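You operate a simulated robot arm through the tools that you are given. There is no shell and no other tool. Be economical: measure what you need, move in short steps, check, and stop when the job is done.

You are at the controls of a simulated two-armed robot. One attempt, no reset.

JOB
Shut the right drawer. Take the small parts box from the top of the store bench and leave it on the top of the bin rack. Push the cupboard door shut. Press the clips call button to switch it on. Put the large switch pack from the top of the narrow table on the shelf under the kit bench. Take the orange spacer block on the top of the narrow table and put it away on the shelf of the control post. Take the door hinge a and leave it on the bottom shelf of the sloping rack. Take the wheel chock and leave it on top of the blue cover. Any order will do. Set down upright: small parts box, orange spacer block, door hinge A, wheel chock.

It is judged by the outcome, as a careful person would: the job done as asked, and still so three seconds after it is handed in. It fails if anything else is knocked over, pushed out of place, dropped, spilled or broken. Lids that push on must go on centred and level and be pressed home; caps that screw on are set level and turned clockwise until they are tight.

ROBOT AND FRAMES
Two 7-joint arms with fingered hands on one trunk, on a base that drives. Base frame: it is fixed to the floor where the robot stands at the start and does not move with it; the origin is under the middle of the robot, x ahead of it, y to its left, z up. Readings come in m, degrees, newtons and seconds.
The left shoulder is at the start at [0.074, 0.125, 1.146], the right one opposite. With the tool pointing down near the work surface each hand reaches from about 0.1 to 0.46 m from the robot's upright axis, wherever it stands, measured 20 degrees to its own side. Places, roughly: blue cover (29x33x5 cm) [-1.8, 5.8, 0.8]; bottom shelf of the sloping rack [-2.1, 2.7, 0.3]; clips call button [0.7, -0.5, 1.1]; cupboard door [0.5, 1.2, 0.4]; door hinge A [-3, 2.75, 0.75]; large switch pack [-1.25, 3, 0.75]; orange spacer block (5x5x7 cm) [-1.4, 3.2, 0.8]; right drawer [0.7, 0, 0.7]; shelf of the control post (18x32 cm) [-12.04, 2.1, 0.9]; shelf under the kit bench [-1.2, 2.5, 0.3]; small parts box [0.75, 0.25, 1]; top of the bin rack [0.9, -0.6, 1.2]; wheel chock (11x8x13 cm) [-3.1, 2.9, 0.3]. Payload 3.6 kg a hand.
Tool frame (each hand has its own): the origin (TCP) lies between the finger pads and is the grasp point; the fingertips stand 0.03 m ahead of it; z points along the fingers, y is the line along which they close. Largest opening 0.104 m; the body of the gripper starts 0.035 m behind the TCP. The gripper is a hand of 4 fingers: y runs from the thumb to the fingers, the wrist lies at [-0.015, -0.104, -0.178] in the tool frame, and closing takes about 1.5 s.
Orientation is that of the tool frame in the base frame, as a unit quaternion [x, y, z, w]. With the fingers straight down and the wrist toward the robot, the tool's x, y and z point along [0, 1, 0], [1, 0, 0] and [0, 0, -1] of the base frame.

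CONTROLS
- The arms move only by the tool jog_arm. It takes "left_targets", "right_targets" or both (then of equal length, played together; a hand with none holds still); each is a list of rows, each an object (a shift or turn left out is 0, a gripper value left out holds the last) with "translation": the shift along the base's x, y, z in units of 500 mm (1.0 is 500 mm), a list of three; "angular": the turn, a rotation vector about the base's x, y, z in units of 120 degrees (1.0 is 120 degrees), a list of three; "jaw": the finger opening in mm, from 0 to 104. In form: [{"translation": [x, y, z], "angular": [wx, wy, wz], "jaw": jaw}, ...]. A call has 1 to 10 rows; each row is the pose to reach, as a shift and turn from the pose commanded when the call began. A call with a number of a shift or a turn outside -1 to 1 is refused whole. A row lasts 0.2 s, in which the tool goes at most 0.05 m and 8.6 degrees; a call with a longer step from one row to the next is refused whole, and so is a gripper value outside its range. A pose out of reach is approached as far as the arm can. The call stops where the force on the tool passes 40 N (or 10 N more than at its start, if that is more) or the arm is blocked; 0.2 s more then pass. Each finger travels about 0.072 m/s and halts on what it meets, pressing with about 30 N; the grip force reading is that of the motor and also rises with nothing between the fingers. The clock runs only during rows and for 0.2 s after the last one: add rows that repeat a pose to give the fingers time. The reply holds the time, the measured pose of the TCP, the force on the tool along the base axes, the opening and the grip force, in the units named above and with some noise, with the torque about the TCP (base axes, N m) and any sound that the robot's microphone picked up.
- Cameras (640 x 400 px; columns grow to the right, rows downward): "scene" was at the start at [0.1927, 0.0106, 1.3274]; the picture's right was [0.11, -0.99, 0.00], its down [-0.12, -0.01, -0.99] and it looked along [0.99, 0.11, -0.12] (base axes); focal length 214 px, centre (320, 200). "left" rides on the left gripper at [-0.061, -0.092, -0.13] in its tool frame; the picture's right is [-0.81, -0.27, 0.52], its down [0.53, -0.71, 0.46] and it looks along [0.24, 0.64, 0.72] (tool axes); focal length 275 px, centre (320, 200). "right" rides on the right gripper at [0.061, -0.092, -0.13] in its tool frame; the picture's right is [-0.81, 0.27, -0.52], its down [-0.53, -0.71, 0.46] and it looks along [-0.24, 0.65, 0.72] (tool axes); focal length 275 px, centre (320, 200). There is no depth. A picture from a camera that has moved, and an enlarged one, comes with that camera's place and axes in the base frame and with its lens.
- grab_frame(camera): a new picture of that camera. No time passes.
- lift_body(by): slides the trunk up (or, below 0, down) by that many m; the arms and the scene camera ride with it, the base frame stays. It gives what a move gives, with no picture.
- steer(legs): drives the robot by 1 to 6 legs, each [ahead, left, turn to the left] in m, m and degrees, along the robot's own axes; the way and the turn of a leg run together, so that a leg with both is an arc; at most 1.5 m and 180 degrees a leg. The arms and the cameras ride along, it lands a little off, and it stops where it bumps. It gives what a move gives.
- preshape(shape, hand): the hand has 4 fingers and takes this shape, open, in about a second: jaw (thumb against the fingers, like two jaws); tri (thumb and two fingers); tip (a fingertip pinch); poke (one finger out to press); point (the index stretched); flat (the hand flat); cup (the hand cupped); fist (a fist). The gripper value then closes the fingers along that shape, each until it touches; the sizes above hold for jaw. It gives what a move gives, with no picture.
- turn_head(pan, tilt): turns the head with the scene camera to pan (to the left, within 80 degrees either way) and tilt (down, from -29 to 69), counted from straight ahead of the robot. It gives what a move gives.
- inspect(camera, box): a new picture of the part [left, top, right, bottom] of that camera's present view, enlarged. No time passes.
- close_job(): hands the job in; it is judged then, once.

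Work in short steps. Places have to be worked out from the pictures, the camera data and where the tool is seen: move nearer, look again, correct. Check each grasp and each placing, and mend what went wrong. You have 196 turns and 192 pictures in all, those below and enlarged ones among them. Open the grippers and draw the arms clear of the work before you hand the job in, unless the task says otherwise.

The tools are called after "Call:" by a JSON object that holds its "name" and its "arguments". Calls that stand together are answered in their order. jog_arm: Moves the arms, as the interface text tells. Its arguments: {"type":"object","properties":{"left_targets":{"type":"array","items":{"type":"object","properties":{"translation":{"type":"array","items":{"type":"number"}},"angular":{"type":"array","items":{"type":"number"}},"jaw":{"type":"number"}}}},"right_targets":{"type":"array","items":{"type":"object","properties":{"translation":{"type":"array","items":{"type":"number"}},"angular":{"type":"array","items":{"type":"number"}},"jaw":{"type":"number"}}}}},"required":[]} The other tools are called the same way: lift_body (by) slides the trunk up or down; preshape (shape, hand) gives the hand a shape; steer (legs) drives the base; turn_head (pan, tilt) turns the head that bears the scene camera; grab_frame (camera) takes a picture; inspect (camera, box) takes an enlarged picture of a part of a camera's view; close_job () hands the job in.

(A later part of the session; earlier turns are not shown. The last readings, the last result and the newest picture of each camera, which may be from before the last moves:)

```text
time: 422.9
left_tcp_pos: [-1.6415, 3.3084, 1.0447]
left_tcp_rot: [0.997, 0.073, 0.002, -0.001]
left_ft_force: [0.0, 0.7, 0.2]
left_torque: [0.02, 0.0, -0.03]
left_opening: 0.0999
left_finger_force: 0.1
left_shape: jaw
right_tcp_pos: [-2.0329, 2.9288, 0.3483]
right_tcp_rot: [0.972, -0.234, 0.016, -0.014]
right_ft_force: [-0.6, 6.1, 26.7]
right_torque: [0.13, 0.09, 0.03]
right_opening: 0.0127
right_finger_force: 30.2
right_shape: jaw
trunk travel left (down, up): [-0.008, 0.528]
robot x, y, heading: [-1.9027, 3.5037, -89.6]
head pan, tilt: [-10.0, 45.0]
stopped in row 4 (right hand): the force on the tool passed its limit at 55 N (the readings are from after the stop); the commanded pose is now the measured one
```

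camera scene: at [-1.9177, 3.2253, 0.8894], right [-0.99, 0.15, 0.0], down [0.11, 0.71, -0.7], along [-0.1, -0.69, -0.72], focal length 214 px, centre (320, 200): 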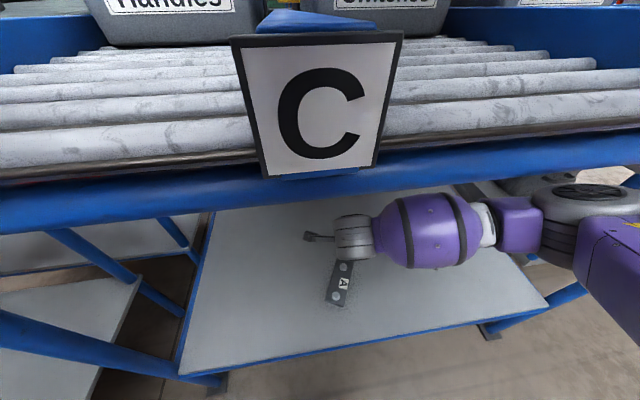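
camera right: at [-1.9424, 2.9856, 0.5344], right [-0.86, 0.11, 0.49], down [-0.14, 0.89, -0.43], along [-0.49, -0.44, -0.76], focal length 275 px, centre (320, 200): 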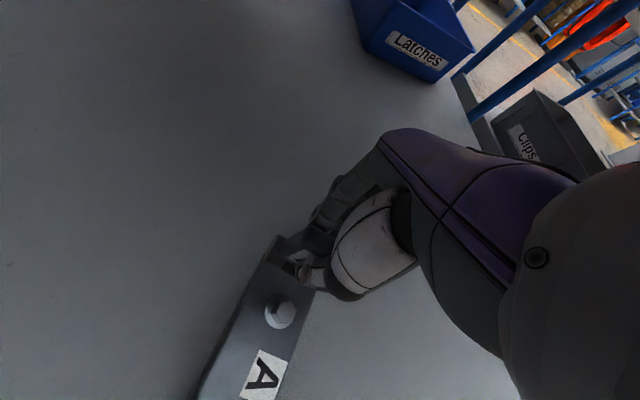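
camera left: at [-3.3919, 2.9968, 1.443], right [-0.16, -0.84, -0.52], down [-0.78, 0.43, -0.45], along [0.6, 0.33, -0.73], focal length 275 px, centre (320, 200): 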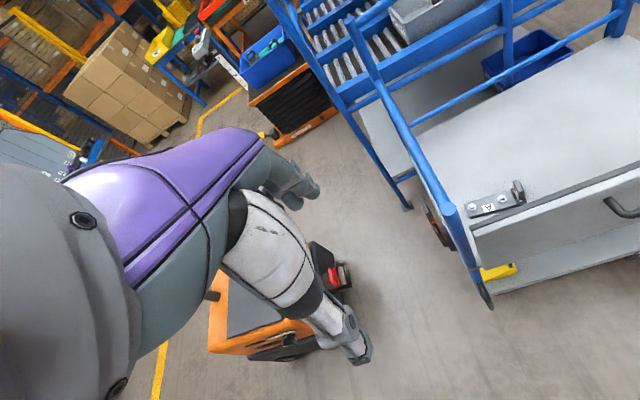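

Contact at TCP 0.348. I ease up 1–2 mm, open modestly, and lift straight up.

Call:
{"name": "jog_arm", "arguments": {"right_targets": [{"translation": [0, 0, 0.004], "jaw": 16}, {"translation": [0, 0, 0.004], "jaw": 30}, {"translation": [0, 0, 0.004], "jaw": 34}, {"translation": [0, 0, 0.03]}, {"translation": [0, 0, 0.08]}, {"translation": [0, 0, 0.14]}]}}

Call:
{"name": "grab_frame", "arguments": {"camera": "right"}}

```text
time: 424.3
left_tcp_pos: [-1.6434, 3.3089, 1.0444]
left_tcp_rot: [0.997, 0.075, 0.002, 0.0]
left_ft_force: [-0.5, 0.2, 0.5]
left_torque: [0.0, -0.01, 0.02]
left_opening: 0.0998
left_finger_force: 0.0
left_shape: jaw
right_tcp_pos: [-2.0328, 2.93, 0.4172]
right_tcp_rot: [0.972, -0.233, 0.015, -0.016]
right_ft_force: [-0.4, 0.6, 0.0]
right_torque: [0.01, 0.01, 0.03]
right_opening: 0.0339
right_finger_force: 0.0
right_shape: jaw
trunk travel left (down, up): [-0.008, 0.528]
robot x, y, heading: [-1.9011, 3.5023, -89.8]
head pan, tilt: [-10.0, 45.0]
```

```text
45 pictures are left
camera right: at [-1.9424, 2.9816, 0.5505], right [-0.87, 0.11, 0.49], down [-0.13, 0.89, -0.44], along [-0.48, -0.45, -0.75], focal length 275 px, centre (320, 200)
```

right: 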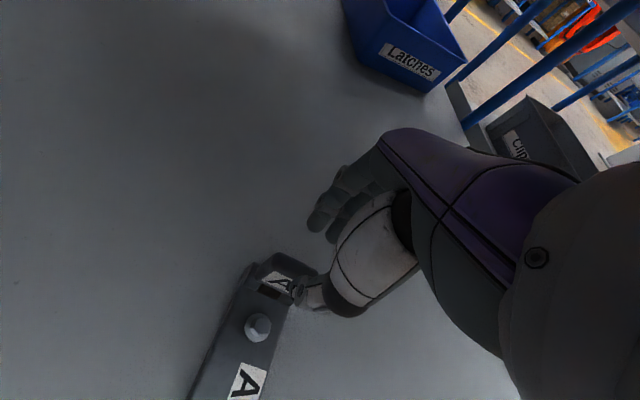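

The hinge stands upright on the rack's bottom shelf. I withdraw, raise the trunk and reposition for the orange block as I did for the pack.

Call:
{"name": "jog_arm", "arguments": {"right_targets": [{"translation": [0, 0.06, 0.02]}, {"translation": [0, 0.14, 0.03]}, {"translation": [0, 0.22, 0.03]}, {"translation": [0, 0.3, 0.03]}, {"translation": [0, 0.38, 0.03]}, {"translation": [0, 0.46, 0.05]}]}}

Call:
{"name": "steer", "arguments": {"legs": [[-0.2, 0, 0]]}}

Call:
{"name": "lift_body", "arguments": {"by": 0.4}}

Call:
{"name": "grab_frame", "arguments": {"camera": "scene"}}

```text
time: 425.7
left_tcp_pos: [-1.6441, 3.3103, 1.0445]
left_tcp_rot: [0.997, 0.074, 0.002, 0.0]
left_ft_force: [-0.8, 0.4, 0.2]
left_torque: [0.0, 0.0, -0.01]
left_opening: 0.1001
left_finger_force: 0.1
left_shape: jaw
right_tcp_pos: [-2.0254, 3.1413, 0.4061]
right_tcp_rot: [0.972, -0.235, 0.015, -0.015]
right_ft_force: [-0.3, -0.5, -0.6]
right_torque: [0.03, 0.01, 0.03]
right_opening: 0.034
right_finger_force: 0.0
right_shape: jaw
right hand out of reach, approached as far as the arm can: row 5, 6
trunk travel left (down, up): [-0.008, 0.528]
robot x, y, heading: [-1.9072, 3.4997, -89.8]
head pan, tilt: [-10.0, 45.0]
```

```text
time: 427.3
left_tcp_pos: [-1.6418, 3.4965, 1.0418]
left_tcp_rot: [0.997, 0.074, 0.001, -0.005]
left_ft_force: [-0.1, 1.4, 0.6]
left_torque: [0.01, -0.01, 0.03]
left_opening: 0.0998
left_finger_force: 0.0
left_shape: jaw
right_tcp_pos: [-2.0232, 3.3356, 0.4036]
right_tcp_rot: [0.972, -0.233, 0.013, -0.021]
right_ft_force: [-0.4, 0.2, 0.2]
right_torque: [0.02, 0.01, -0.01]
right_opening: 0.0337
right_finger_force: 0.1
right_shape: jaw
trunk travel left (down, up): [-0.008, 0.528]
robot x, y, heading: [-1.9036, 3.7004, -89.2]
head pan, tilt: [-10.0, 45.0]
```

```text
time: 431.1
left_tcp_pos: [-1.6415, 3.4956, 1.4411]
left_tcp_rot: [0.997, 0.074, 0.001, -0.004]
left_ft_force: [0.2, -0.4, -0.4]
left_torque: [0.0, 0.01, 0.01]
left_opening: 0.0997
left_finger_force: 0.1
left_shape: jaw
right_tcp_pos: [-2.0224, 3.3345, 0.8038]
right_tcp_rot: [0.972, -0.233, 0.014, -0.02]
right_ft_force: [-0.8, 0.2, -0.8]
right_torque: [0.01, 0.01, -0.02]
right_opening: 0.0338
right_finger_force: 0.0
right_shape: jaw
trunk travel left (down, up): [-0.408, 0.128]
robot x, y, heading: [-1.9069, 3.6983, -89.7]
head pan, tilt: [-10.0, 45.0]
```

```text
44 pictures are left
camera scene: at [-1.9186, 3.5267, 1.2978], right [-0.99, 0.17, 0.0], down [0.12, 0.7, -0.71], along [-0.12, -0.7, -0.71], focal length 214 px, centre (320, 200)
```

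scene: 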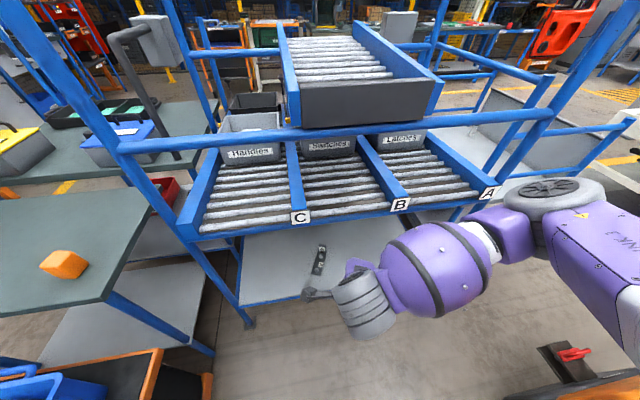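

Hinge is in place. Raise the right hand, then drive to the earlier pick-up stance near the narrow table.

Call:
{"name": "jog_arm", "arguments": {"right_targets": [{"translation": [0, 0.02, 0.09]}, {"translation": [0, 0.04, 0.18]}, {"translation": [0, 0.06, 0.27]}, {"translation": [0, 0.06, 0.36]}, {"translation": [0, 0.06, 0.45]}, {"translation": [0, 0.06, 0.54]}, {"translation": [0, 0.06, 0.63]}, {"translation": [0, 0.06, 0.72]}, {"translation": [0, 0.06, 0.8]}]}}

Call:
{"name": "steer", "arguments": {"legs": [[0.19, 0.147, 26]]}}

Call:
{"name": "jog_arm", "arguments": {"left_targets": [{"translation": [0.04, -0.05, -0.04], "angular": [0, 0, 0.065], "jaw": 90}, {"translation": [0.08, -0.1, -0.08], "angular": [0, 0, 0.13]}, {"translation": [0.12, -0.14, -0.12], "angular": [0, 0, 0.195]}, {"translation": [0.16, -0.18, -0.16], "angular": [0, 0, 0.26]}, {"translation": [0.2, -0.2, -0.2], "angular": [0, 0, 0.325]}, {"translation": [0.22, -0.22, -0.24], "angular": [0, 0, 0.383]}, {"translation": [0.22, -0.22, -0.28], "angular": [0, 0, 0.383]}]}}

Call:
{"name": "lift_body", "arguments": {"by": -0.11}}

Call:
{"name": "turn_head", "arguments": {"pan": 20, "tilt": 45}}

Call:
{"name": "grab_frame", "arguments": {"camera": "scene"}}

```text
time: 433.1
left_tcp_pos: [-1.6421, 3.4971, 1.4418]
left_tcp_rot: [0.997, 0.074, 0.002, -0.005]
left_ft_force: [-0.5, 1.1, 1.0]
left_torque: [0.02, 0.01, -0.06]
left_opening: 0.0997
left_finger_force: 0.0
left_shape: jaw
right_tcp_pos: [-2.0256, 3.3667, 1.2008]
right_tcp_rot: [0.972, -0.235, 0.011, -0.023]
right_ft_force: [-0.8, 0.2, -0.4]
right_torque: [0.0, 0.01, -0.01]
right_opening: 0.0341
right_finger_force: 0.1
right_shape: jaw
right hand out of reach, approached as far as the arm can: row 2, 3, 4, 5, 6, 7
trunk travel left (down, up): [-0.408, 0.128]
robot x, y, heading: [-1.9053, 3.6971, -89.7]
head pan, tilt: [-10.0, 45.0]
```

```text
time: 435.1
left_tcp_pos: [-1.4116, 3.4743, 1.4422]
left_tcp_rot: [0.958, 0.285, -0.001, -0.006]
left_ft_force: [-0.4, 0.2, 0.0]
left_torque: [0.0, -0.03, 0.01]
left_opening: 0.1
left_finger_force: 0.0
left_shape: jaw
right_tcp_pos: [-1.7077, 3.1951, 1.1954]
right_tcp_rot: [0.999, -0.025, 0.0, -0.029]
right_ft_force: [-0.8, 0.0, 0.5]
right_torque: [0.01, -0.02, -0.04]
right_opening: 0.0342
right_finger_force: 0.0
right_shape: jaw
trunk travel left (down, up): [-0.408, 0.128]
robot x, y, heading: [-1.7343, 3.55, -65.2]
head pan, tilt: [-10.0, 45.0]
stopped in leg 1: the robot was blocked; the commanded pose is now the measured one
```

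```text
time: 436.7
left_tcp_pos: [-1.2993, 3.3648, 1.3026]
left_tcp_rot: [0.77, 0.638, -0.003, -0.004]
left_ft_force: [-0.8, 0.1, -0.2]
left_torque: [0.0, 0.04, -0.02]
left_opening: 0.0901
left_finger_force: 0.1
left_shape: jaw
right_tcp_pos: [-1.7045, 3.1968, 1.1979]
right_tcp_rot: [0.999, -0.024, 0.003, -0.028]
right_ft_force: [-1.4, 0.0, -0.6]
right_torque: [0.0, 0.0, -0.01]
right_opening: 0.0339
right_finger_force: 0.1
right_shape: jaw
trunk travel left (down, up): [-0.408, 0.128]
robot x, y, heading: [-1.7327, 3.551, -65.4]
head pan, tilt: [-10.0, 45.0]
```

```text
time: 438.1
left_tcp_pos: [-1.3033, 3.3638, 1.1963]
left_tcp_rot: [0.77, 0.637, -0.003, -0.003]
left_ft_force: [-0.1, 1.2, -0.1]
left_torque: [0.04, 0.02, 0.01]
left_opening: 0.0902
left_finger_force: 0.1
left_shape: jaw
right_tcp_pos: [-1.7054, 3.1939, 1.1042]
right_tcp_rot: [0.999, -0.031, 0.016, -0.016]
right_ft_force: [0.8, -0.4, 0.2]
right_torque: [-0.02, 0.04, -0.02]
right_opening: 0.0337
right_finger_force: 0.0
right_shape: jaw
trunk travel left (down, up): [-0.298, 0.238]
robot x, y, heading: [-1.7412, 3.5497, -65.5]
head pan, tilt: [-10.0, 45.0]
```

```text
time: 439.1
left_tcp_pos: [-1.3017, 3.3639, 1.1948]
left_tcp_rot: [0.77, 0.638, -0.003, -0.003]
left_ft_force: [0.4, -0.2, 0.2]
left_torque: [0.02, 0.04, 0.06]
left_opening: 0.0899
left_finger_force: 0.1
left_shape: jaw
right_tcp_pos: [-1.7037, 3.1958, 1.1051]
right_tcp_rot: [0.999, -0.028, 0.017, -0.012]
right_ft_force: [0.2, 0.5, 0.2]
right_torque: [-0.01, -0.01, 0.0]
right_opening: 0.034
right_finger_force: 0.0
right_shape: jaw
trunk travel left (down, up): [-0.298, 0.238]
robot x, y, heading: [-1.7359, 3.5485, -65.4]
head pan, tilt: [20.0, 45.0]
```

```text
43 pictures are left
camera scene: at [-1.6764, 3.3493, 1.2337], right [-0.99, -0.11, 0.0], down [-0.03, 0.3, -0.95], along [0.11, -0.95, -0.3], focal length 214 px, centre (320, 200)
```

scene: 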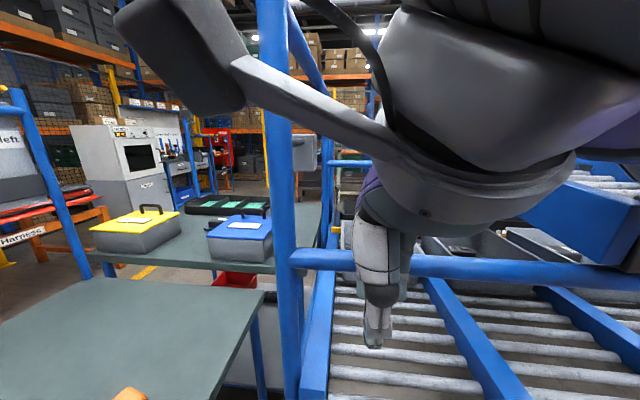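

The chassis bumped the cart lightly and my right hand crowds the head. I back away from the cart a few centimetres and move the right hand aside.

Call:
{"name": "steer", "arguments": {"legs": [[-0.02, -0.05, 0]]}}

Call:
{"name": "jog_arm", "arguments": {"right_targets": [{"translation": [-0.07, 0.02, 0]}, {"translation": [-0.14, 0.04, 0]}, {"translation": [-0.21, 0.06, 0.02]}, {"translation": [-0.28, 0.08, 0.04]}, {"translation": [-0.32, 0.1, 0.06]}, {"translation": [-0.32, 0.1, 0.06]}]}}

Call:
{"name": "grab_frame", "arguments": {"camera": "scene"}}

Call:
{"name": "grab_frame", "arguments": {"camera": "left"}}

```text
time: 440.2
left_tcp_pos: [-1.3204, 3.3768, 1.1804]
left_tcp_rot: [0.768, 0.64, -0.016, -0.01]
left_ft_force: [-0.5, -0.7, 0.0]
left_torque: [-0.01, 0.0, 0.02]
left_opening: 0.0902
left_finger_force: 0.1
left_shape: jaw
right_tcp_pos: [-1.7201, 3.2066, 1.0939]
right_tcp_rot: [1.0, -0.017, -0.01, -0.021]
right_ft_force: [-0.5, -0.2, -0.2]
right_torque: [0.01, -0.04, 0.02]
right_opening: 0.034
right_finger_force: 0.1
right_shape: jaw
trunk travel left (down, up): [-0.298, 0.238]
robot x, y, heading: [-1.7888, 3.5504, -64.7]
head pan, tilt: [20.0, 45.0]
```

```text
time: 441.0
left_tcp_pos: [-1.3497, 3.3774, 1.1918]
left_tcp_rot: [0.771, 0.637, -0.007, -0.002]
left_ft_force: [0.2, -0.3, -0.4]
left_torque: [0.03, 0.02, -0.03]
left_opening: 0.0902
left_finger_force: 0.1
left_shape: jaw
right_tcp_pos: [-1.8276, 3.2258, 1.0946]
right_tcp_rot: [0.999, -0.029, -0.019, -0.019]
right_ft_force: [57.6, -49.3, -63.5]
right_torque: [0.98, 13.35, -9.5]
right_opening: 0.034
right_finger_force: 0.0
right_shape: jaw
right hand out of reach, approached as far as the arm can: row 2, 3
trunk travel left (down, up): [-0.298, 0.238]
robot x, y, heading: [-1.7856, 3.5505, -65.0]
head pan, tilt: [20.0, 45.0]
stopped in row 3 (right hand): the force on the tool passed its limit at 141 N (the readings are from after the stop); the commanded pose is now the measured one
```

```text
42 pictures are left
camera scene: at [-1.704, 3.3708, 1.2052], right [-0.94, -0.35, 0.01], down [-0.2, 0.52, -0.83], along [0.29, -0.78, -0.56], focal length 214 px, centre (320, 200)
```

scene: 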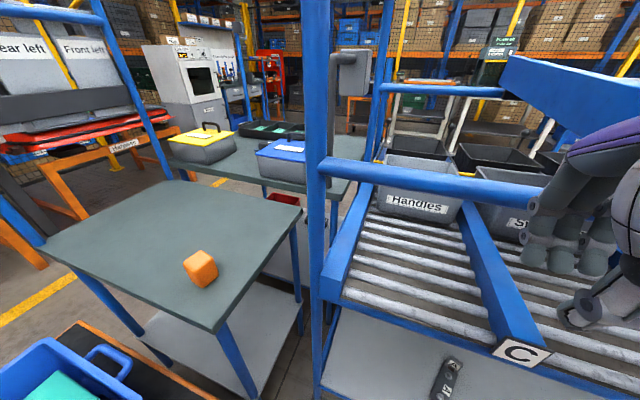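

```text
41 pictures are left
camera left: at [-1.4492, 3.334, 1.3237], right [-0.43, -0.75, -0.51], down [-0.61, 0.65, -0.45], along [0.67, 0.11, -0.73], focal length 275 px, centre (320, 200)
```

left: 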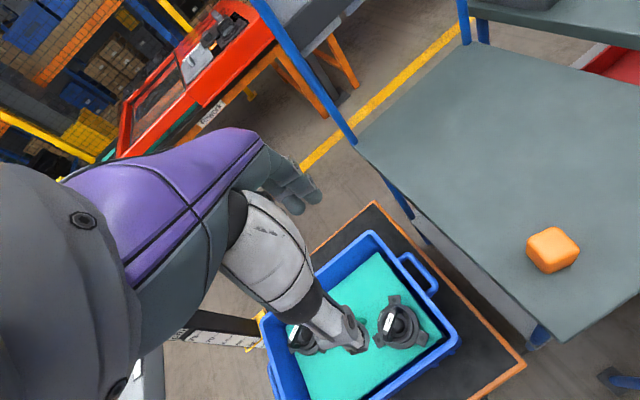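

The right hand is jammed against my own body (141 N). I relieve it by moving the way the reaction pushes: forward and down slightly.

Call:
{"name": "jog_arm", "arguments": {"right_targets": [{"translation": [0.03, -0.03, -0.04]}, {"translation": [0.05, -0.05, -0.08]}, {"translation": [0.05, -0.05, -0.1]}]}}

Call:
{"name": "grab_frame", "arguments": {"camera": "right"}}

```text
time: 442.0
left_tcp_pos: [-1.3572, 3.3845, 1.1949]
left_tcp_rot: [0.773, 0.634, -0.009, 0.004]
left_ft_force: [0.0, 0.3, -0.2]
left_torque: [-0.03, -0.02, -0.02]
left_opening: 0.0902
left_finger_force: 0.1
left_shape: jaw
right_tcp_pos: [-1.7994, 3.2063, 1.0799]
right_tcp_rot: [1.0, -0.028, 0.0, 0.007]
right_ft_force: [0.8, 0.4, -0.8]
right_torque: [-0.01, 0.02, 0.03]
right_opening: 0.0341
right_finger_force: 0.1
right_shape: jaw
right hand out of reach, approached as far as the arm can: row 1, 2, 3
trunk travel left (down, up): [-0.298, 0.238]
robot x, y, heading: [-1.7909, 3.5503, -65.7]
head pan, tilt: [20.0, 45.0]
stopped in row 3 (right hand): the arm was blocked; the commanded pose is now the measured one
```

```text
40 pictures are left
camera right: at [-1.7338, 3.2964, 1.2077], right [-0.82, -0.22, 0.52], down [-0.49, 0.73, -0.47], along [-0.28, -0.64, -0.72], focal length 275 px, centre (320, 200)
```

right: 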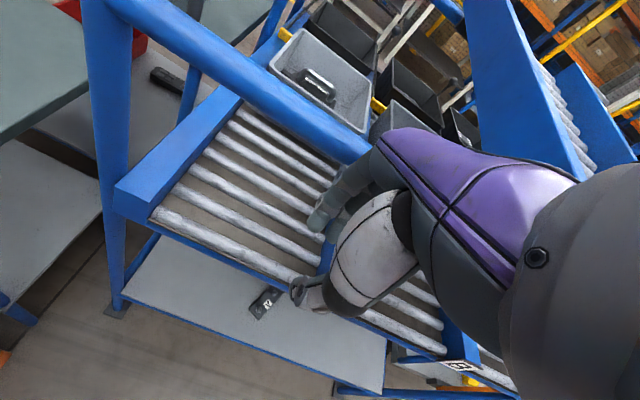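

Forces are back to zero and nothing is disturbed. Left camera puts the orange block at (-1.37,3.173). I lean the left hand and move above it.

Call:
{"name": "jog_arm", "arguments": {"left_targets": [{"translation": [0, -0.05, 0], "angular": [-0.05, 0.01, 0], "jaw": 90}, {"translation": [0, -0.11, -0.02], "angular": [-0.1, 0.02, 0]}, {"translation": [-0.01, -0.18, -0.06], "angular": [-0.15, 0.03, 0]}, {"translation": [-0.02, -0.25, -0.1], "angular": [-0.204, 0.04, 0]}, {"translation": [-0.02, -0.32, -0.15], "angular": [-0.204, 0.04, 0]}, {"translation": [-0.02, -0.38, -0.21], "angular": [-0.204, 0.04, 0]}, {"translation": [-0.02, -0.41, -0.28], "angular": [-0.204, 0.04, 0]}, {"translation": [-0.02, -0.41, -0.36], "angular": [-0.204, 0.04, 0]}]}}

Call:
{"name": "grab_frame", "arguments": {"camera": "left"}}

```text
time: 443.8
left_tcp_pos: [-1.371, 3.177, 1.023]
left_tcp_rot: [0.753, 0.618, -0.176, 0.141]
left_ft_force: [0.2, 0.4, 0.0]
left_torque: [0.02, 0.0, -0.03]
left_opening: 0.0901
left_finger_force: 0.1
left_shape: jaw
right_tcp_pos: [-1.7981, 3.206, 1.0797]
right_tcp_rot: [1.0, -0.026, 0.002, 0.006]
right_ft_force: [0.4, -0.4, 0.4]
right_torque: [0.03, 0.0, 0.05]
right_opening: 0.0342
right_finger_force: 0.2
right_shape: jaw
trunk travel left (down, up): [-0.298, 0.238]
robot x, y, heading: [-1.7907, 3.5485, -65.1]
head pan, tilt: [20.0, 45.0]
```

```text
39 pictures are left
camera left: at [-1.4588, 3.1974, 1.1674], right [-0.46, -0.88, -0.11], down [-0.65, 0.41, -0.64], along [0.61, -0.22, -0.76], focal length 275 px, centre (320, 200)
```

left: 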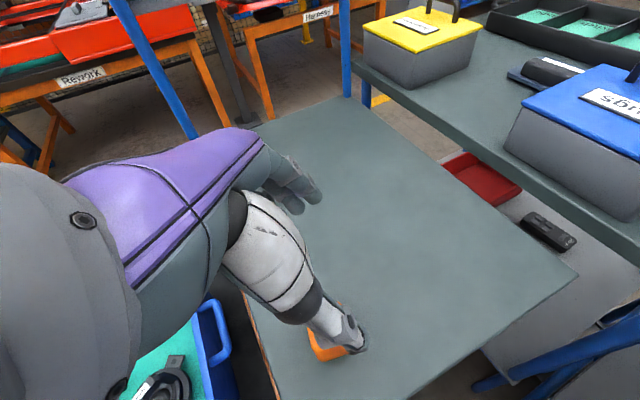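

Block is right under the hand. Descend to grasp height and close.

Call:
{"name": "jog_arm", "arguments": {"left_targets": [{"translation": [0.006, 0.01, -0.09]}, {"translation": [0.006, 0.01, -0.18]}, {"translation": [0.006, 0.01, -0.26]}, {"translation": [0.006, 0.01, -0.32]}, {"translation": [0.006, 0.01, -0.36]}]}}

Call:
{"name": "grab_frame", "arguments": {"camera": "left"}}

```text
time: 445.0
left_tcp_pos: [-1.3653, 3.1788, 0.8413]
left_tcp_rot: [0.753, 0.618, -0.176, 0.142]
left_ft_force: [-0.5, -0.1, 0.1]
left_torque: [0.03, 0.02, 0.0]
left_opening: 0.09
left_finger_force: 0.1
left_shape: jaw
right_tcp_pos: [-1.7979, 3.205, 1.0815]
right_tcp_rot: [1.0, -0.026, 0.003, 0.005]
right_ft_force: [-0.7, 1.1, 0.0]
right_torque: [0.01, 0.0, -0.01]
right_opening: 0.034
right_finger_force: 0.1
right_shape: jaw
trunk travel left (down, up): [-0.298, 0.238]
robot x, y, heading: [-1.7893, 3.5495, -65.4]
head pan, tilt: [20.0, 45.0]
```

```text
38 pictures are left
camera left: at [-1.4541, 3.1986, 0.9851], right [-0.46, -0.88, -0.11], down [-0.65, 0.41, -0.64], along [0.61, -0.22, -0.76], focal length 275 px, centre (320, 200)
```

left: 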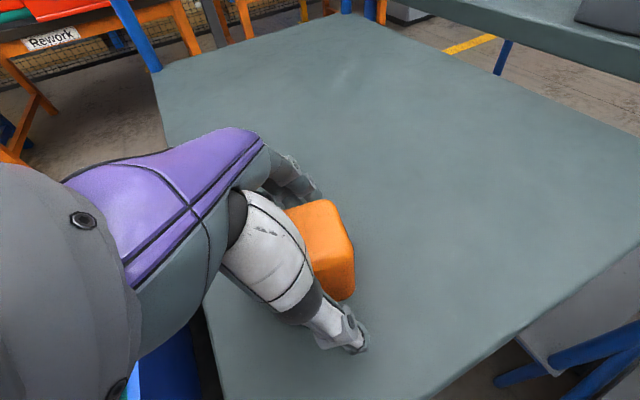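

Block is between thumb and fingers. Close and lift.

Call:
{"name": "jog_arm", "arguments": {"left_targets": [{"jaw": 70}, {"jaw": 50}, {"jaw": 35}, {"jaw": 25}, {"jaw": 25}, {"jaw": 25}]}}

Call:
{"name": "jog_arm", "arguments": {"left_targets": [{"translation": [0, 0, 0.05], "jaw": 25}, {"translation": [0, 0, 0.13]}, {"translation": [0, 0, 0.21]}, {"translation": [0, 0.02, 0.29]}, {"translation": [-0.02, 0.08, 0.36]}, {"translation": [-0.05, 0.15, 0.42]}, {"translation": [-0.08, 0.22, 0.48]}]}}

Call:
{"name": "grab_frame", "arguments": {"camera": "left"}}

```text
time: 446.4
left_tcp_pos: [-1.3658, 3.1792, 0.841]
left_tcp_rot: [0.753, 0.618, -0.175, 0.141]
left_ft_force: [0.0, 0.2, 1.0]
left_torque: [0.03, 0.0, 0.0]
left_opening: 0.039
left_finger_force: 30.1
left_shape: jaw
right_tcp_pos: [-1.7981, 3.2057, 1.0814]
right_tcp_rot: [1.0, -0.027, 0.002, 0.006]
right_ft_force: [0.6, -0.3, 0.2]
right_torque: [-0.02, 0.03, -0.05]
right_opening: 0.0339
right_finger_force: 0.1
right_shape: jaw
trunk travel left (down, up): [-0.298, 0.238]
robot x, y, heading: [-1.7879, 3.5474, -65.4]
head pan, tilt: [20.0, 45.0]
```

```text
time: 448.0
left_tcp_pos: [-1.4042, 3.2936, 1.076]
left_tcp_rot: [0.753, 0.619, -0.175, 0.141]
left_ft_force: [0.7, 0.2, -1.5]
left_torque: [0.02, 0.0, -0.02]
left_opening: 0.0388
left_finger_force: 30.0
left_shape: jaw
right_tcp_pos: [-1.7982, 3.2051, 1.0825]
right_tcp_rot: [1.0, -0.026, 0.002, 0.006]
right_ft_force: [0.3, -0.5, 0.2]
right_torque: [-0.03, -0.01, -0.03]
right_opening: 0.0342
right_finger_force: 0.0
right_shape: jaw
trunk travel left (down, up): [-0.298, 0.238]
robot x, y, heading: [-1.7894, 3.5501, -65.4]
head pan, tilt: [20.0, 45.0]
```

```text
37 pictures are left
camera left: at [-1.4921, 3.314, 1.2209], right [-0.46, -0.88, -0.11], down [-0.65, 0.41, -0.64], along [0.61, -0.22, -0.76], focal length 275 px, centre (320, 200)
```

left: 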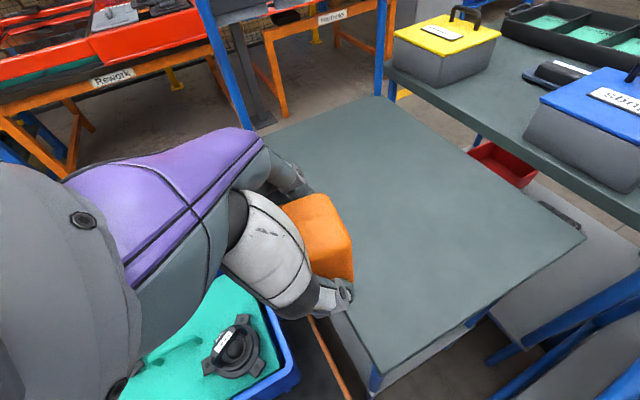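

The orange block is held securely. Keeping it in the left hand, I drive round to the trolley's left side for the chock.

Call:
{"name": "lift_body", "arguments": {"by": 0.2}}

Call:
{"name": "steer", "arguments": {"legs": [[-0.7, 0, -8], [-0.2, 0.36, 0], [0, 0, 73], [0, 0.35, 0], [-1.0, 0, 0], [-1.0, 0, 0]]}}

Call:
{"name": "steer", "arguments": {"legs": [[0, -1.2, 0], [0, -0.72, 0]]}}

Call:
{"name": "turn_head", "arguments": {"pan": 0, "tilt": 50}}

Call:
{"name": "grab_frame", "arguments": {"camera": "scene"}}

```text
time: 450.1
left_tcp_pos: [-1.4015, 3.2742, 1.2704]
left_tcp_rot: [0.753, 0.622, -0.169, 0.132]
left_ft_force: [-0.1, -0.2, -1.2]
left_torque: [0.01, 0.03, -0.04]
left_opening: 0.0386
left_finger_force: 30.2
left_shape: jaw
right_tcp_pos: [-1.7954, 3.1835, 1.2705]
right_tcp_rot: [1.0, -0.025, -0.003, -0.011]
right_ft_force: [-0.5, 0.6, -0.6]
right_torque: [0.0, 0.0, -0.03]
right_opening: 0.0344
right_finger_force: 0.1
right_shape: jaw
trunk travel left (down, up): [-0.498, 0.038]
robot x, y, heading: [-1.7869, 3.549, -64.9]
head pan, tilt: [20.0, 45.0]
```

```text
time: 473.3
left_tcp_pos: [-3.3339, 5.0706, 1.2725]
left_tcp_rot: [0.295, 0.931, -0.07, 0.204]
left_ft_force: [-0.5, -0.4, -1.4]
left_torque: [-0.02, -0.02, -0.04]
left_opening: 0.0386
left_finger_force: 30.2
left_shape: jaw
right_tcp_pos: [-3.4134, 4.6739, 1.2711]
right_tcp_rot: [0.852, 0.524, -0.008, -0.006]
right_ft_force: [0.8, 0.2, 0.3]
right_torque: [-0.03, -0.02, -0.03]
right_opening: 0.0342
right_finger_force: 0.1
right_shape: jaw
trunk travel left (down, up): [-0.498, 0.038]
robot x, y, heading: [-3.7405, 4.8289, 0.7]
head pan, tilt: [20.0, 45.0]
```

```text
time: 490.2
left_tcp_pos: [-3.3046, 3.1682, 1.273]
left_tcp_rot: [0.298, 0.93, -0.071, 0.204]
left_ft_force: [-0.4, -0.7, -1.4]
left_torque: [0.0, -0.03, 0.01]
left_opening: 0.0385
left_finger_force: 30.1
left_shape: jaw
right_tcp_pos: [-3.3872, 2.7735, 1.2717]
right_tcp_rot: [0.855, 0.519, -0.008, -0.008]
right_ft_force: [0.0, 0.6, -0.2]
right_torque: [-0.01, 0.0, 0.01]
right_opening: 0.0341
right_finger_force: 0.1
right_shape: jaw
trunk travel left (down, up): [-0.498, 0.038]
robot x, y, heading: [-3.7138, 2.9344, 0.2]
head pan, tilt: [20.0, 45.0]
```

```text
time: 491.0
left_tcp_pos: [-3.3039, 3.1694, 1.2717]
left_tcp_rot: [0.299, 0.93, -0.072, 0.204]
left_ft_force: [-0.3, 0.7, -1.2]
left_torque: [-0.02, 0.0, 0.03]
left_opening: 0.0386
left_finger_force: 30.6
left_shape: jaw
right_tcp_pos: [-3.3869, 2.7741, 1.2713]
right_tcp_rot: [0.854, 0.52, -0.007, -0.007]
right_ft_force: [-0.3, -0.1, 0.5]
right_torque: [0.01, 0.02, 0.02]
right_opening: 0.0341
right_finger_force: 0.1
right_shape: jaw
trunk travel left (down, up): [-0.498, 0.038]
robot x, y, heading: [-3.7155, 2.9288, 0.3]
head pan, tilt: [0.0, 50.0]
```

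```text
36 pictures are left
camera scene: at [-3.5959, 2.9322, 1.3948], right [0.01, -1.0, 0.0], down [-0.77, 0.0, -0.64], along [0.64, 0.0, -0.77], focal length 214 px, centre (320, 200)
```

scene: 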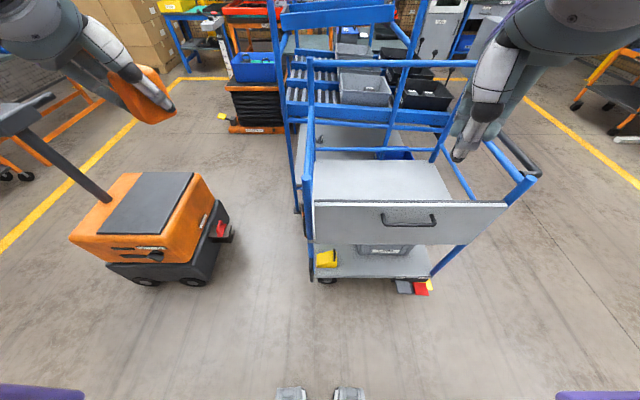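

The chock sits on the lower shelf's left-rear corner. I lower the trunk to look at it directly.

Call:
{"name": "jog_arm", "arguments": {"right_targets": [{"translation": [0, -0.04, 0], "angular": [0, 0, 0.06], "jaw": 104}, {"translation": [0, -0.08, 0], "angular": [0, 0, 0.12]}, {"translation": [0, -0.1, 0], "angular": [0, 0, 0.18]}, {"translation": [0, -0.1, 0], "angular": [0, 0, 0.22]}]}}

Call:
{"name": "lift_body", "arguments": {"by": -0.4}}

Call:
{"name": "turn_head", "arguments": {"pan": 0, "tilt": 40}}

Call:
{"name": "grab_frame", "arguments": {"camera": "scene"}}

Call:
{"name": "inspect", "arguments": {"camera": "scene", "box": [290, 180, 470, 300]}}

```text
time: 492.0
left_tcp_pos: [-3.304, 3.1689, 1.2718]
left_tcp_rot: [0.298, 0.93, -0.071, 0.204]
left_ft_force: [-1.5, 0.4, 0.2]
left_torque: [0.01, -0.02, 0.0]
left_opening: 0.0389
left_finger_force: 30.1
left_shape: jaw
right_tcp_pos: [-3.3879, 2.7234, 1.2712]
right_tcp_rot: [0.713, 0.701, -0.009, -0.005]
right_ft_force: [0.2, -0.6, 0.0]
right_torque: [0.0, 0.01, -0.03]
right_opening: 0.1036
right_finger_force: 0.1
right_shape: jaw
trunk travel left (down, up): [-0.498, 0.038]
robot x, y, heading: [-3.7191, 2.9321, 0.6]
head pan, tilt: [0.0, 50.0]
```

```text
time: 495.9
left_tcp_pos: [-3.2613, 3.1692, 0.8081]
left_tcp_rot: [0.292, 0.943, -0.095, 0.128]
left_ft_force: [0.5, -0.7, -0.7]
left_torque: [-0.03, 0.02, -0.01]
left_opening: 0.0387
left_finger_force: 30.3
left_shape: jaw
right_tcp_pos: [-3.3264, 2.7236, 0.7936]
right_tcp_rot: [0.705, 0.693, -0.109, -0.103]
right_ft_force: [-1.1, 0.0, 0.9]
right_torque: [0.02, 0.01, -0.01]
right_opening: 0.104
right_finger_force: 0.0
right_shape: jaw
trunk travel left (down, up): [-0.098, 0.438]
robot x, y, heading: [-3.7144, 2.9308, 0.3]
head pan, tilt: [0.0, 50.0]
```

```text
time: 496.6
left_tcp_pos: [-3.26, 3.1686, 0.8084]
left_tcp_rot: [0.292, 0.943, -0.095, 0.128]
left_ft_force: [-0.4, 0.0, -0.4]
left_torque: [-0.01, -0.01, 0.0]
left_opening: 0.0388
left_finger_force: 29.6
left_shape: jaw
right_tcp_pos: [-3.3276, 2.7234, 0.7934]
right_tcp_rot: [0.705, 0.693, -0.109, -0.103]
right_ft_force: [-0.1, 0.3, 0.4]
right_torque: [-0.01, -0.01, 0.02]
right_opening: 0.1036
right_finger_force: 0.0
right_shape: jaw
trunk travel left (down, up): [-0.098, 0.438]
robot x, y, heading: [-3.7157, 2.9299, 0.3]
head pan, tilt: [0.0, 40.0]
```

```text
35 pictures are left
camera scene: at [-3.4473, 2.9329, 0.9779], right [0.01, -1.0, 0.0], down [-0.64, 0.0, -0.77], along [0.77, 0.0, -0.64], focal length 214 px, centre (320, 200)
```

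scene: 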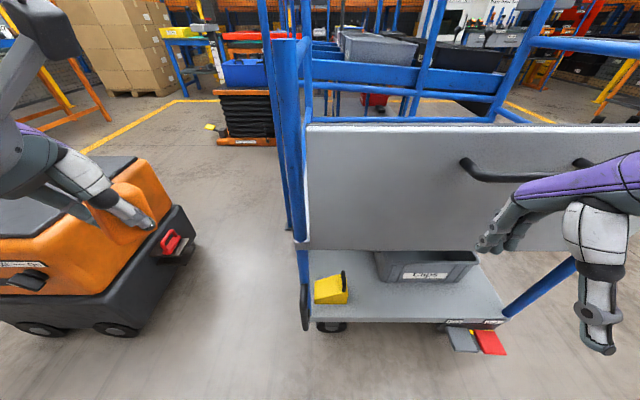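

```text
3.33 times, centred on (380, 240) of scene
camera zoom: at [-3.4473, 2.9329, 0.9779], right [0.01, -1.0, 0.0], down [-0.64, 0.0, -0.77], along [0.77, 0.0, -0.64], focal length 715 px, centre (120, 67)
```

zoom: 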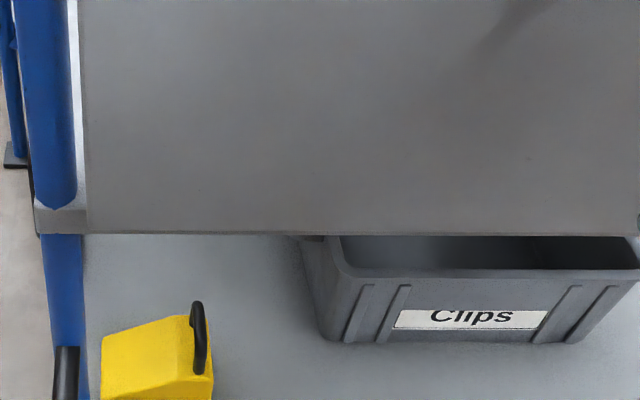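

The chock (≈12 cm along y, 8 cm deep) is near (-3.05,2.88) on a shelf at z≈0.19, under the gate (bottom ≈0.59). I straighten the right hand and bring it low in front for a close look.

Call:
{"name": "jog_arm", "arguments": {"right_targets": [{"translation": [0, 0.04, -0.07], "angular": [0, -0.04, 0]}, {"translation": [0, 0.08, -0.14], "angular": [0, -0.08, 0]}, {"translation": [0, 0.12, -0.21], "angular": [0, -0.12, 0]}, {"translation": [0, 0.16, -0.28], "angular": [0, -0.142, 0]}, {"translation": [0, 0.2, -0.36], "angular": [0, -0.142, 0]}, {"translation": [0, 0.24, -0.44], "angular": [0, -0.142, 0]}, {"translation": [0, 0.28, -0.52], "angular": [0, -0.142, 0]}, {"translation": [0, 0.31, -0.6], "angular": [0, -0.142, 0]}, {"translation": [0, 0.31, -0.68], "angular": [0, -0.142, 0]}]}}

Call:
{"name": "grab_frame", "arguments": {"camera": "right"}}

```text
time: 498.6
left_tcp_pos: [-3.2603, 3.1684, 0.8083]
left_tcp_rot: [0.292, 0.943, -0.095, 0.127]
left_ft_force: [-0.3, 0.1, -0.7]
left_torque: [0.0, -0.01, -0.06]
left_opening: 0.0387
left_finger_force: 30.5
left_shape: jaw
right_tcp_pos: [-3.3254, 2.8796, 0.454]
right_tcp_rot: [0.714, 0.7, -0.004, 0.001]
right_ft_force: [-1.0, -0.8, 0.0]
right_torque: [0.01, -0.01, 0.01]
right_opening: 0.1041
right_finger_force: 0.1
right_shape: jaw
right hand out of reach, approached as far as the arm can: row 1, 2, 3, 4, 5, 6, 7
trunk travel left (down, up): [-0.098, 0.438]
robot x, y, heading: [-3.7174, 2.9313, 0.3]
head pan, tilt: [0.0, 40.0]
```

```text
33 pictures are left
camera right: at [-3.4167, 2.9431, 0.5822], right [0.26, -0.81, 0.52], down [-0.72, -0.52, -0.45], along [0.64, -0.26, -0.73], focal length 275 px, centre (320, 200)
```

right: 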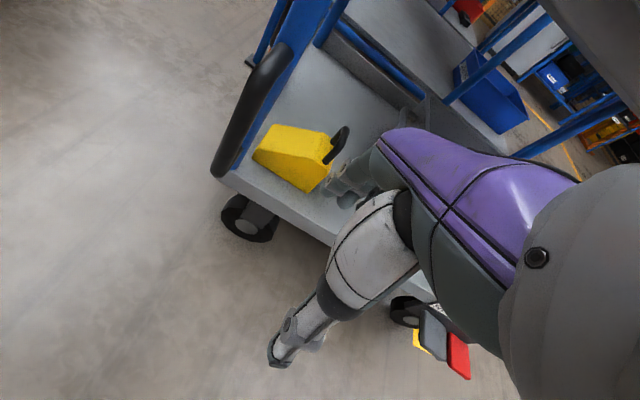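

Chock measured: x -3.077…-2.997, y 2.83…2.946, tall end (with handle) to the south. I lower the hand to z≈0.31 so it passes over the chock and under the gate, then drive in.

Call:
{"name": "jog_arm", "arguments": {"right_targets": [{"translation": [0, -0.03, -0.08]}, {"translation": [0, -0.07, -0.16]}, {"translation": [0, -0.11, -0.24]}, {"translation": [0, -0.11, -0.288]}, {"translation": [0, -0.11, -0.288]}]}}

Call:
{"name": "steer", "arguments": {"legs": [[0, 0.06, 0], [0.2, 0, 0]]}}

Call:
{"name": "grab_frame", "arguments": {"camera": "right"}}

Call:
{"name": "grab_frame", "arguments": {"camera": "scene"}}

```text
time: 499.8
left_tcp_pos: [-3.2609, 3.1691, 0.8084]
left_tcp_rot: [0.292, 0.943, -0.095, 0.127]
left_ft_force: [0.1, -0.8, -0.5]
left_torque: [0.01, 0.02, -0.02]
left_opening: 0.0389
left_finger_force: 30.3
left_shape: jaw
right_tcp_pos: [-3.3027, 2.8827, 0.3445]
right_tcp_rot: [0.719, 0.695, -0.02, 0.003]
right_ft_force: [-0.4, -0.2, 0.7]
right_torque: [0.02, -0.02, 0.03]
right_opening: 0.1041
right_finger_force: 0.0
right_shape: jaw
right hand out of reach, approached as far as the arm can: row 1, 2, 3, 4, 5
trunk travel left (down, up): [-0.098, 0.438]
robot x, y, heading: [-3.7146, 2.9304, 0.4]
head pan, tilt: [0.0, 40.0]
```

```text
time: 501.6
left_tcp_pos: [-3.2052, 3.2263, 0.8118]
left_tcp_rot: [0.295, 0.942, -0.096, 0.129]
left_ft_force: [0.3, -0.1, -0.3]
left_torque: [0.0, 0.02, 0.0]
left_opening: 0.0386
left_finger_force: 29.7
left_shape: jaw
right_tcp_pos: [-3.2515, 2.9403, 0.3446]
right_tcp_rot: [0.719, 0.694, -0.021, 0.003]
right_ft_force: [-0.2, -0.1, 0.3]
right_torque: [-0.03, -0.02, 0.02]
right_opening: 0.104
right_finger_force: 0.0
right_shape: jaw
trunk travel left (down, up): [-0.098, 0.438]
robot x, y, heading: [-3.6556, 2.9905, 0.2]
head pan, tilt: [0.0, 40.0]
stopped in leg 2: the robot was blocked; the commanded pose is now the measured one
```

```text
32 pictures are left
camera right: at [-3.338, 3.0102, 0.4734], right [0.26, -0.8, 0.54], down [-0.74, -0.52, -0.42], along [0.62, -0.29, -0.73], focal length 275 px, centre (320, 200)
```

right: 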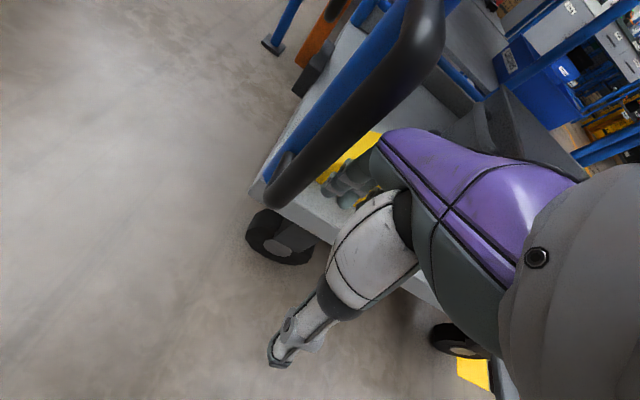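

```text
31 pictures are left
camera scene: at [-3.3946, 2.9925, 0.9806], right [0.0, -1.0, 0.0], down [-0.64, 0.0, -0.77], along [0.77, 0.0, -0.64], focal length 214 px, centre (320, 200)
```

scene: 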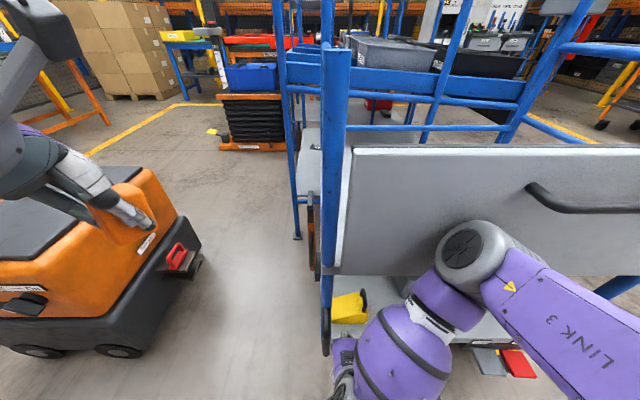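

The folded elbow met the gate. As with the rack shelf, I should work with the trunk fully down and the arm more extended: back off, lower the trunk, and re-extend.

Call:
{"name": "steer", "arguments": {"legs": [[-0.15, 0, 0]]}}

Call:
{"name": "lift_body", "arguments": {"by": -0.09}}

Call:
{"name": "jog_arm", "arguments": {"right_targets": [{"translation": [0.06, -0.03, 0.03]}, {"translation": [0.14, -0.06, 0.06]}, {"translation": [0.22, -0.08, 0.08]}, {"translation": [0.28, -0.1, 0.08]}, {"translation": [0.3, -0.1, 0.08]}]}}

Call:
{"name": "grab_frame", "arguments": {"camera": "scene"}}

```text
time: 503.0
left_tcp_pos: [-3.3457, 3.2266, 0.808]
left_tcp_rot: [0.293, 0.943, -0.096, 0.126]
left_ft_force: [0.4, 0.5, -0.9]
left_torque: [-0.01, 0.04, 0.02]
left_opening: 0.0383
left_finger_force: 29.9
left_shape: jaw
right_tcp_pos: [-3.3984, 2.9399, 0.3406]
right_tcp_rot: [0.719, 0.695, -0.025, -0.002]
right_ft_force: [0.4, 0.0, 0.1]
right_torque: [0.02, -0.02, 0.0]
right_opening: 0.1038
right_finger_force: 0.0
right_shape: jaw
trunk travel left (down, up): [-0.098, 0.438]
robot x, y, heading: [-3.8043, 2.9893, -0.1]
head pan, tilt: [0.0, 40.0]
```

```text
time: 504.3
left_tcp_pos: [-3.3293, 3.2265, 0.7197]
left_tcp_rot: [0.292, 0.944, -0.101, 0.113]
left_ft_force: [0.0, 0.2, -0.9]
left_torque: [-0.03, -0.01, 0.03]
left_opening: 0.0388
left_finger_force: 30.2
left_shape: jaw
right_tcp_pos: [-3.3936, 2.9421, 0.2583]
right_tcp_rot: [0.72, 0.693, -0.031, -0.004]
right_ft_force: [0.2, 0.5, -0.1]
right_torque: [-0.01, 0.02, 0.04]
right_opening: 0.1036
right_finger_force: 0.1
right_shape: jaw
trunk travel left (down, up): [-0.008, 0.528]
robot x, y, heading: [-3.8037, 2.9936, -0.3]
head pan, tilt: [0.0, 40.0]
```

```text
time: 505.5
left_tcp_pos: [-3.3304, 3.2269, 0.7206]
left_tcp_rot: [0.291, 0.945, -0.1, 0.112]
left_ft_force: [0.3, 0.1, -0.3]
left_torque: [-0.02, 0.01, -0.05]
left_opening: 0.0387
left_finger_force: 29.4
left_shape: jaw
right_tcp_pos: [-3.2427, 2.8931, 0.2997]
right_tcp_rot: [0.719, 0.694, -0.032, -0.004]
right_ft_force: [0.5, 0.8, 0.5]
right_torque: [-0.01, 0.01, 0.0]
right_opening: 0.1038
right_finger_force: 0.1
right_shape: jaw
trunk travel left (down, up): [-0.008, 0.528]
robot x, y, heading: [-3.7988, 2.992, 0.3]
head pan, tilt: [0.0, 40.0]
```

```text
30 pictures are left
camera scene: at [-3.509, 2.9913, 0.8958], right [0.0, -1.0, 0.0], down [-0.64, 0.0, -0.77], along [0.77, 0.0, -0.64], focal length 214 px, centre (320, 200)
```

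scene: 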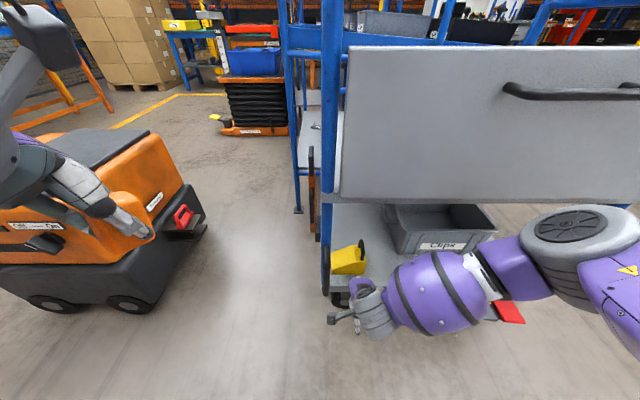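

Good posture now. I extend forward over the chock by arm alone and see how far it goes.

Call:
{"name": "jog_arm", "arguments": {"right_targets": [{"translation": [0.06, 0, 0.01]}, {"translation": [0.12, 0, 0.01]}, {"translation": [0.18, -0.01, 0.01]}, {"translation": [0.24, -0.02, 0.01]}, {"translation": [0.3, -0.02, 0.01]}, {"translation": [0.36, -0.02, 0.01]}, {"translation": [0.4, -0.02, 0.01]}]}}

Call:
{"name": "grab_frame", "arguments": {"camera": "scene"}}

Call:
{"name": "grab_frame", "arguments": {"camera": "right"}}

```text
time: 507.1
left_tcp_pos: [-3.3294, 3.2266, 0.7203]
left_tcp_rot: [0.293, 0.944, -0.099, 0.112]
left_ft_force: [-0.1, 0.2, -1.3]
left_torque: [-0.01, 0.0, -0.03]
left_opening: 0.0387
left_finger_force: 30.2
left_shape: jaw
right_tcp_pos: [-3.0435, 2.8771, 0.3041]
right_tcp_rot: [0.722, 0.691, -0.03, -0.003]
right_ft_force: [2.9, -23.3, 0.2]
right_torque: [3.17, 0.53, 1.76]
right_opening: 0.1027
right_finger_force: 0.0
right_shape: jaw
trunk travel left (down, up): [-0.008, 0.528]
robot x, y, heading: [-3.7986, 2.9918, 0.1]
head pan, tilt: [0.0, 40.0]
```

```text
29 pictures are left
camera scene: at [-3.5088, 2.99, 0.8958], right [0.0, -1.0, 0.0], down [-0.64, 0.0, -0.77], along [0.77, 0.0, -0.64], focal length 214 px, centre (320, 200)
```

scene: 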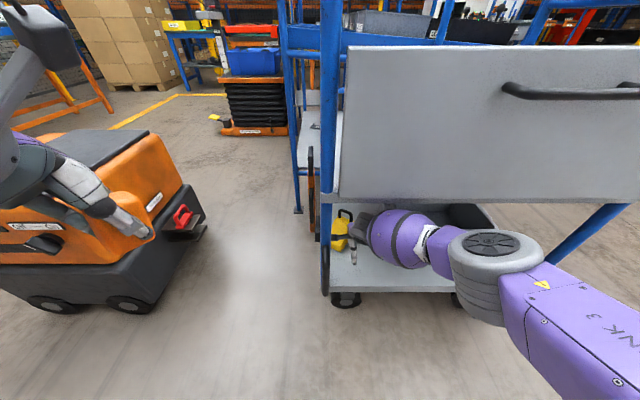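

```text
28 pictures are left
camera right: at [-3.1257, 2.9472, 0.4351], right [0.26, -0.8, 0.54], down [-0.76, -0.52, -0.4], along [0.6, -0.3, -0.74], focal length 275 px, centre (320, 200)
```

right: 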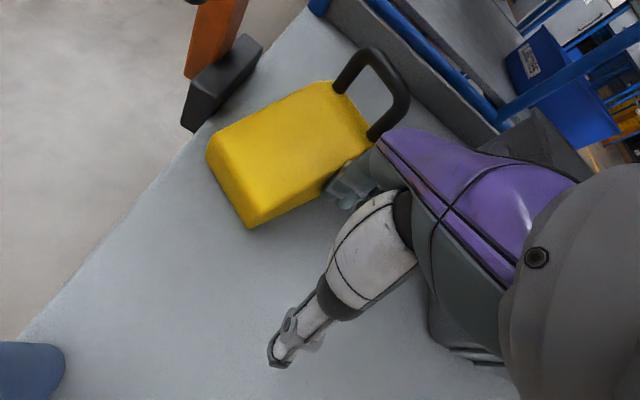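

The fingers nudged the chock inward and turned it a little; it's still upright on the shelf. I retract a bit to see it properly.

Call:
{"name": "jog_arm", "arguments": {"right_targets": [{"translation": [-0.06, -0.02, 0.02]}, {"translation": [-0.14, -0.02, 0.04]}, {"translation": [-0.2, -0.02, 0.06]}]}}

Call:
{"name": "grab_frame", "arguments": {"camera": "right"}}

```text
time: 507.9
left_tcp_pos: [-3.3302, 3.227, 0.7198]
left_tcp_rot: [0.292, 0.944, -0.1, 0.112]
left_ft_force: [0.5, -0.6, -0.9]
left_torque: [-0.02, 0.0, -0.04]
left_opening: 0.0386
left_finger_force: 29.7
left_shape: jaw
right_tcp_pos: [-3.1433, 2.8723, 0.3335]
right_tcp_rot: [0.72, 0.693, -0.031, -0.004]
right_ft_force: [0.1, 0.9, -0.6]
right_torque: [0.01, -0.01, 0.01]
right_opening: 0.1036
right_finger_force: 0.0
right_shape: jaw
trunk travel left (down, up): [-0.008, 0.528]
robot x, y, heading: [-3.8044, 2.9937, -0.1]
head pan, tilt: [0.0, 40.0]
```

```text
27 pictures are left
camera right: at [-3.2273, 2.9426, 0.4642], right [0.27, -0.8, 0.53], down [-0.75, -0.52, -0.4], along [0.6, -0.29, -0.74], focal length 275 px, centre (320, 200)
```

right: 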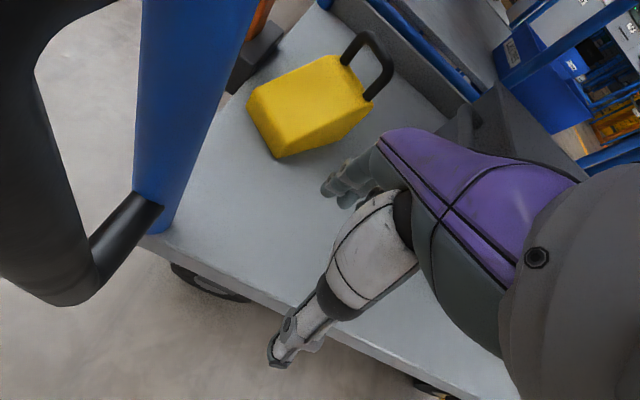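

The chock now lies at about (-2.90,2.905), long axis bearing ≈-30°. I'll take it from a more southerly stance, heading ~33°. I pull the hand out and reposition the base in steps.

Call:
{"name": "jog_arm", "arguments": {"right_targets": [{"translation": [-0.08, 0, 0]}, {"translation": [-0.16, 0, 0]}, {"translation": [-0.24, 0, 0]}, {"translation": [-0.3, 0, 0.02]}]}}

Call:
{"name": "steer", "arguments": {"legs": [[-0.12, 0, 0], [0, -0.39, 0], [0, 0, 33], [0.25, -0.165, 0]]}}

Call:
{"name": "grab_frame", "arguments": {"camera": "scene"}}

Call:
{"name": "grab_frame", "arguments": {"camera": "right"}}

```text
time: 508.9
left_tcp_pos: [-3.331, 3.2261, 0.721]
left_tcp_rot: [0.292, 0.944, -0.101, 0.114]
left_ft_force: [0.5, 1.1, -1.1]
left_torque: [-0.01, -0.01, -0.04]
left_opening: 0.039
left_finger_force: 30.2
left_shape: jaw
right_tcp_pos: [-3.293, 2.8714, 0.3427]
right_tcp_rot: [0.72, 0.693, -0.032, -0.003]
right_ft_force: [-0.4, 0.2, 0.3]
right_torque: [0.03, 0.02, -0.03]
right_opening: 0.1039
right_finger_force: 0.0
right_shape: jaw
trunk travel left (down, up): [-0.008, 0.528]
robot x, y, heading: [-3.7987, 2.9909, -0.0]
head pan, tilt: [0.0, 40.0]
```

```text
time: 516.4
left_tcp_pos: [-3.4957, 3.042, 0.7222]
left_tcp_rot: [0.019, 0.988, -0.066, 0.142]
left_ft_force: [-0.5, 0.1, -1.0]
left_torque: [-0.01, 0.02, 0.03]
left_opening: 0.0388
left_finger_force: 29.4
left_shape: jaw
right_tcp_pos: [-3.2821, 2.7547, 0.3389]
right_tcp_rot: [0.496, 0.867, -0.041, 0.003]
right_ft_force: [0.2, -0.1, -0.3]
right_torque: [0.0, 0.02, 0.0]
right_opening: 0.1041
right_finger_force: 0.0
right_shape: jaw
trunk travel left (down, up): [-0.008, 0.528]
robot x, y, heading: [-3.7593, 2.5897, 32.4]
head pan, tilt: [0.0, 40.0]
stopped in leg 4: the robot was blocked; the commanded pose is now the measured one
```

```text
26 pictures are left
camera scene: at [-3.5233, 2.7471, 0.8987], right [0.53, -0.85, 0.01], down [-0.53, -0.34, -0.77], along [0.66, 0.41, -0.64], focal length 214 px, centre (320, 200)
```

scene: 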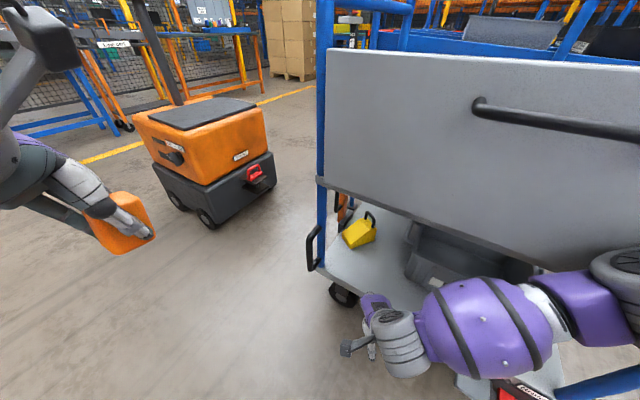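

```text
25 pictures are left
camera right: at [-3.3889, 2.7716, 0.4702], right [0.67, -0.52, 0.54], down [-0.36, -0.85, -0.38], along [0.65, 0.06, -0.75], focal length 275 px, centre (320, 200)
```

right: 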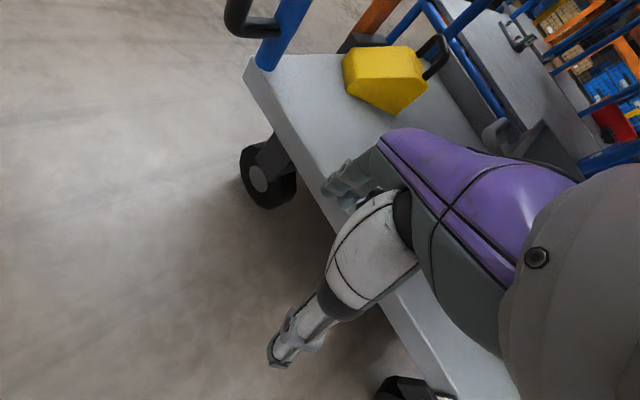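

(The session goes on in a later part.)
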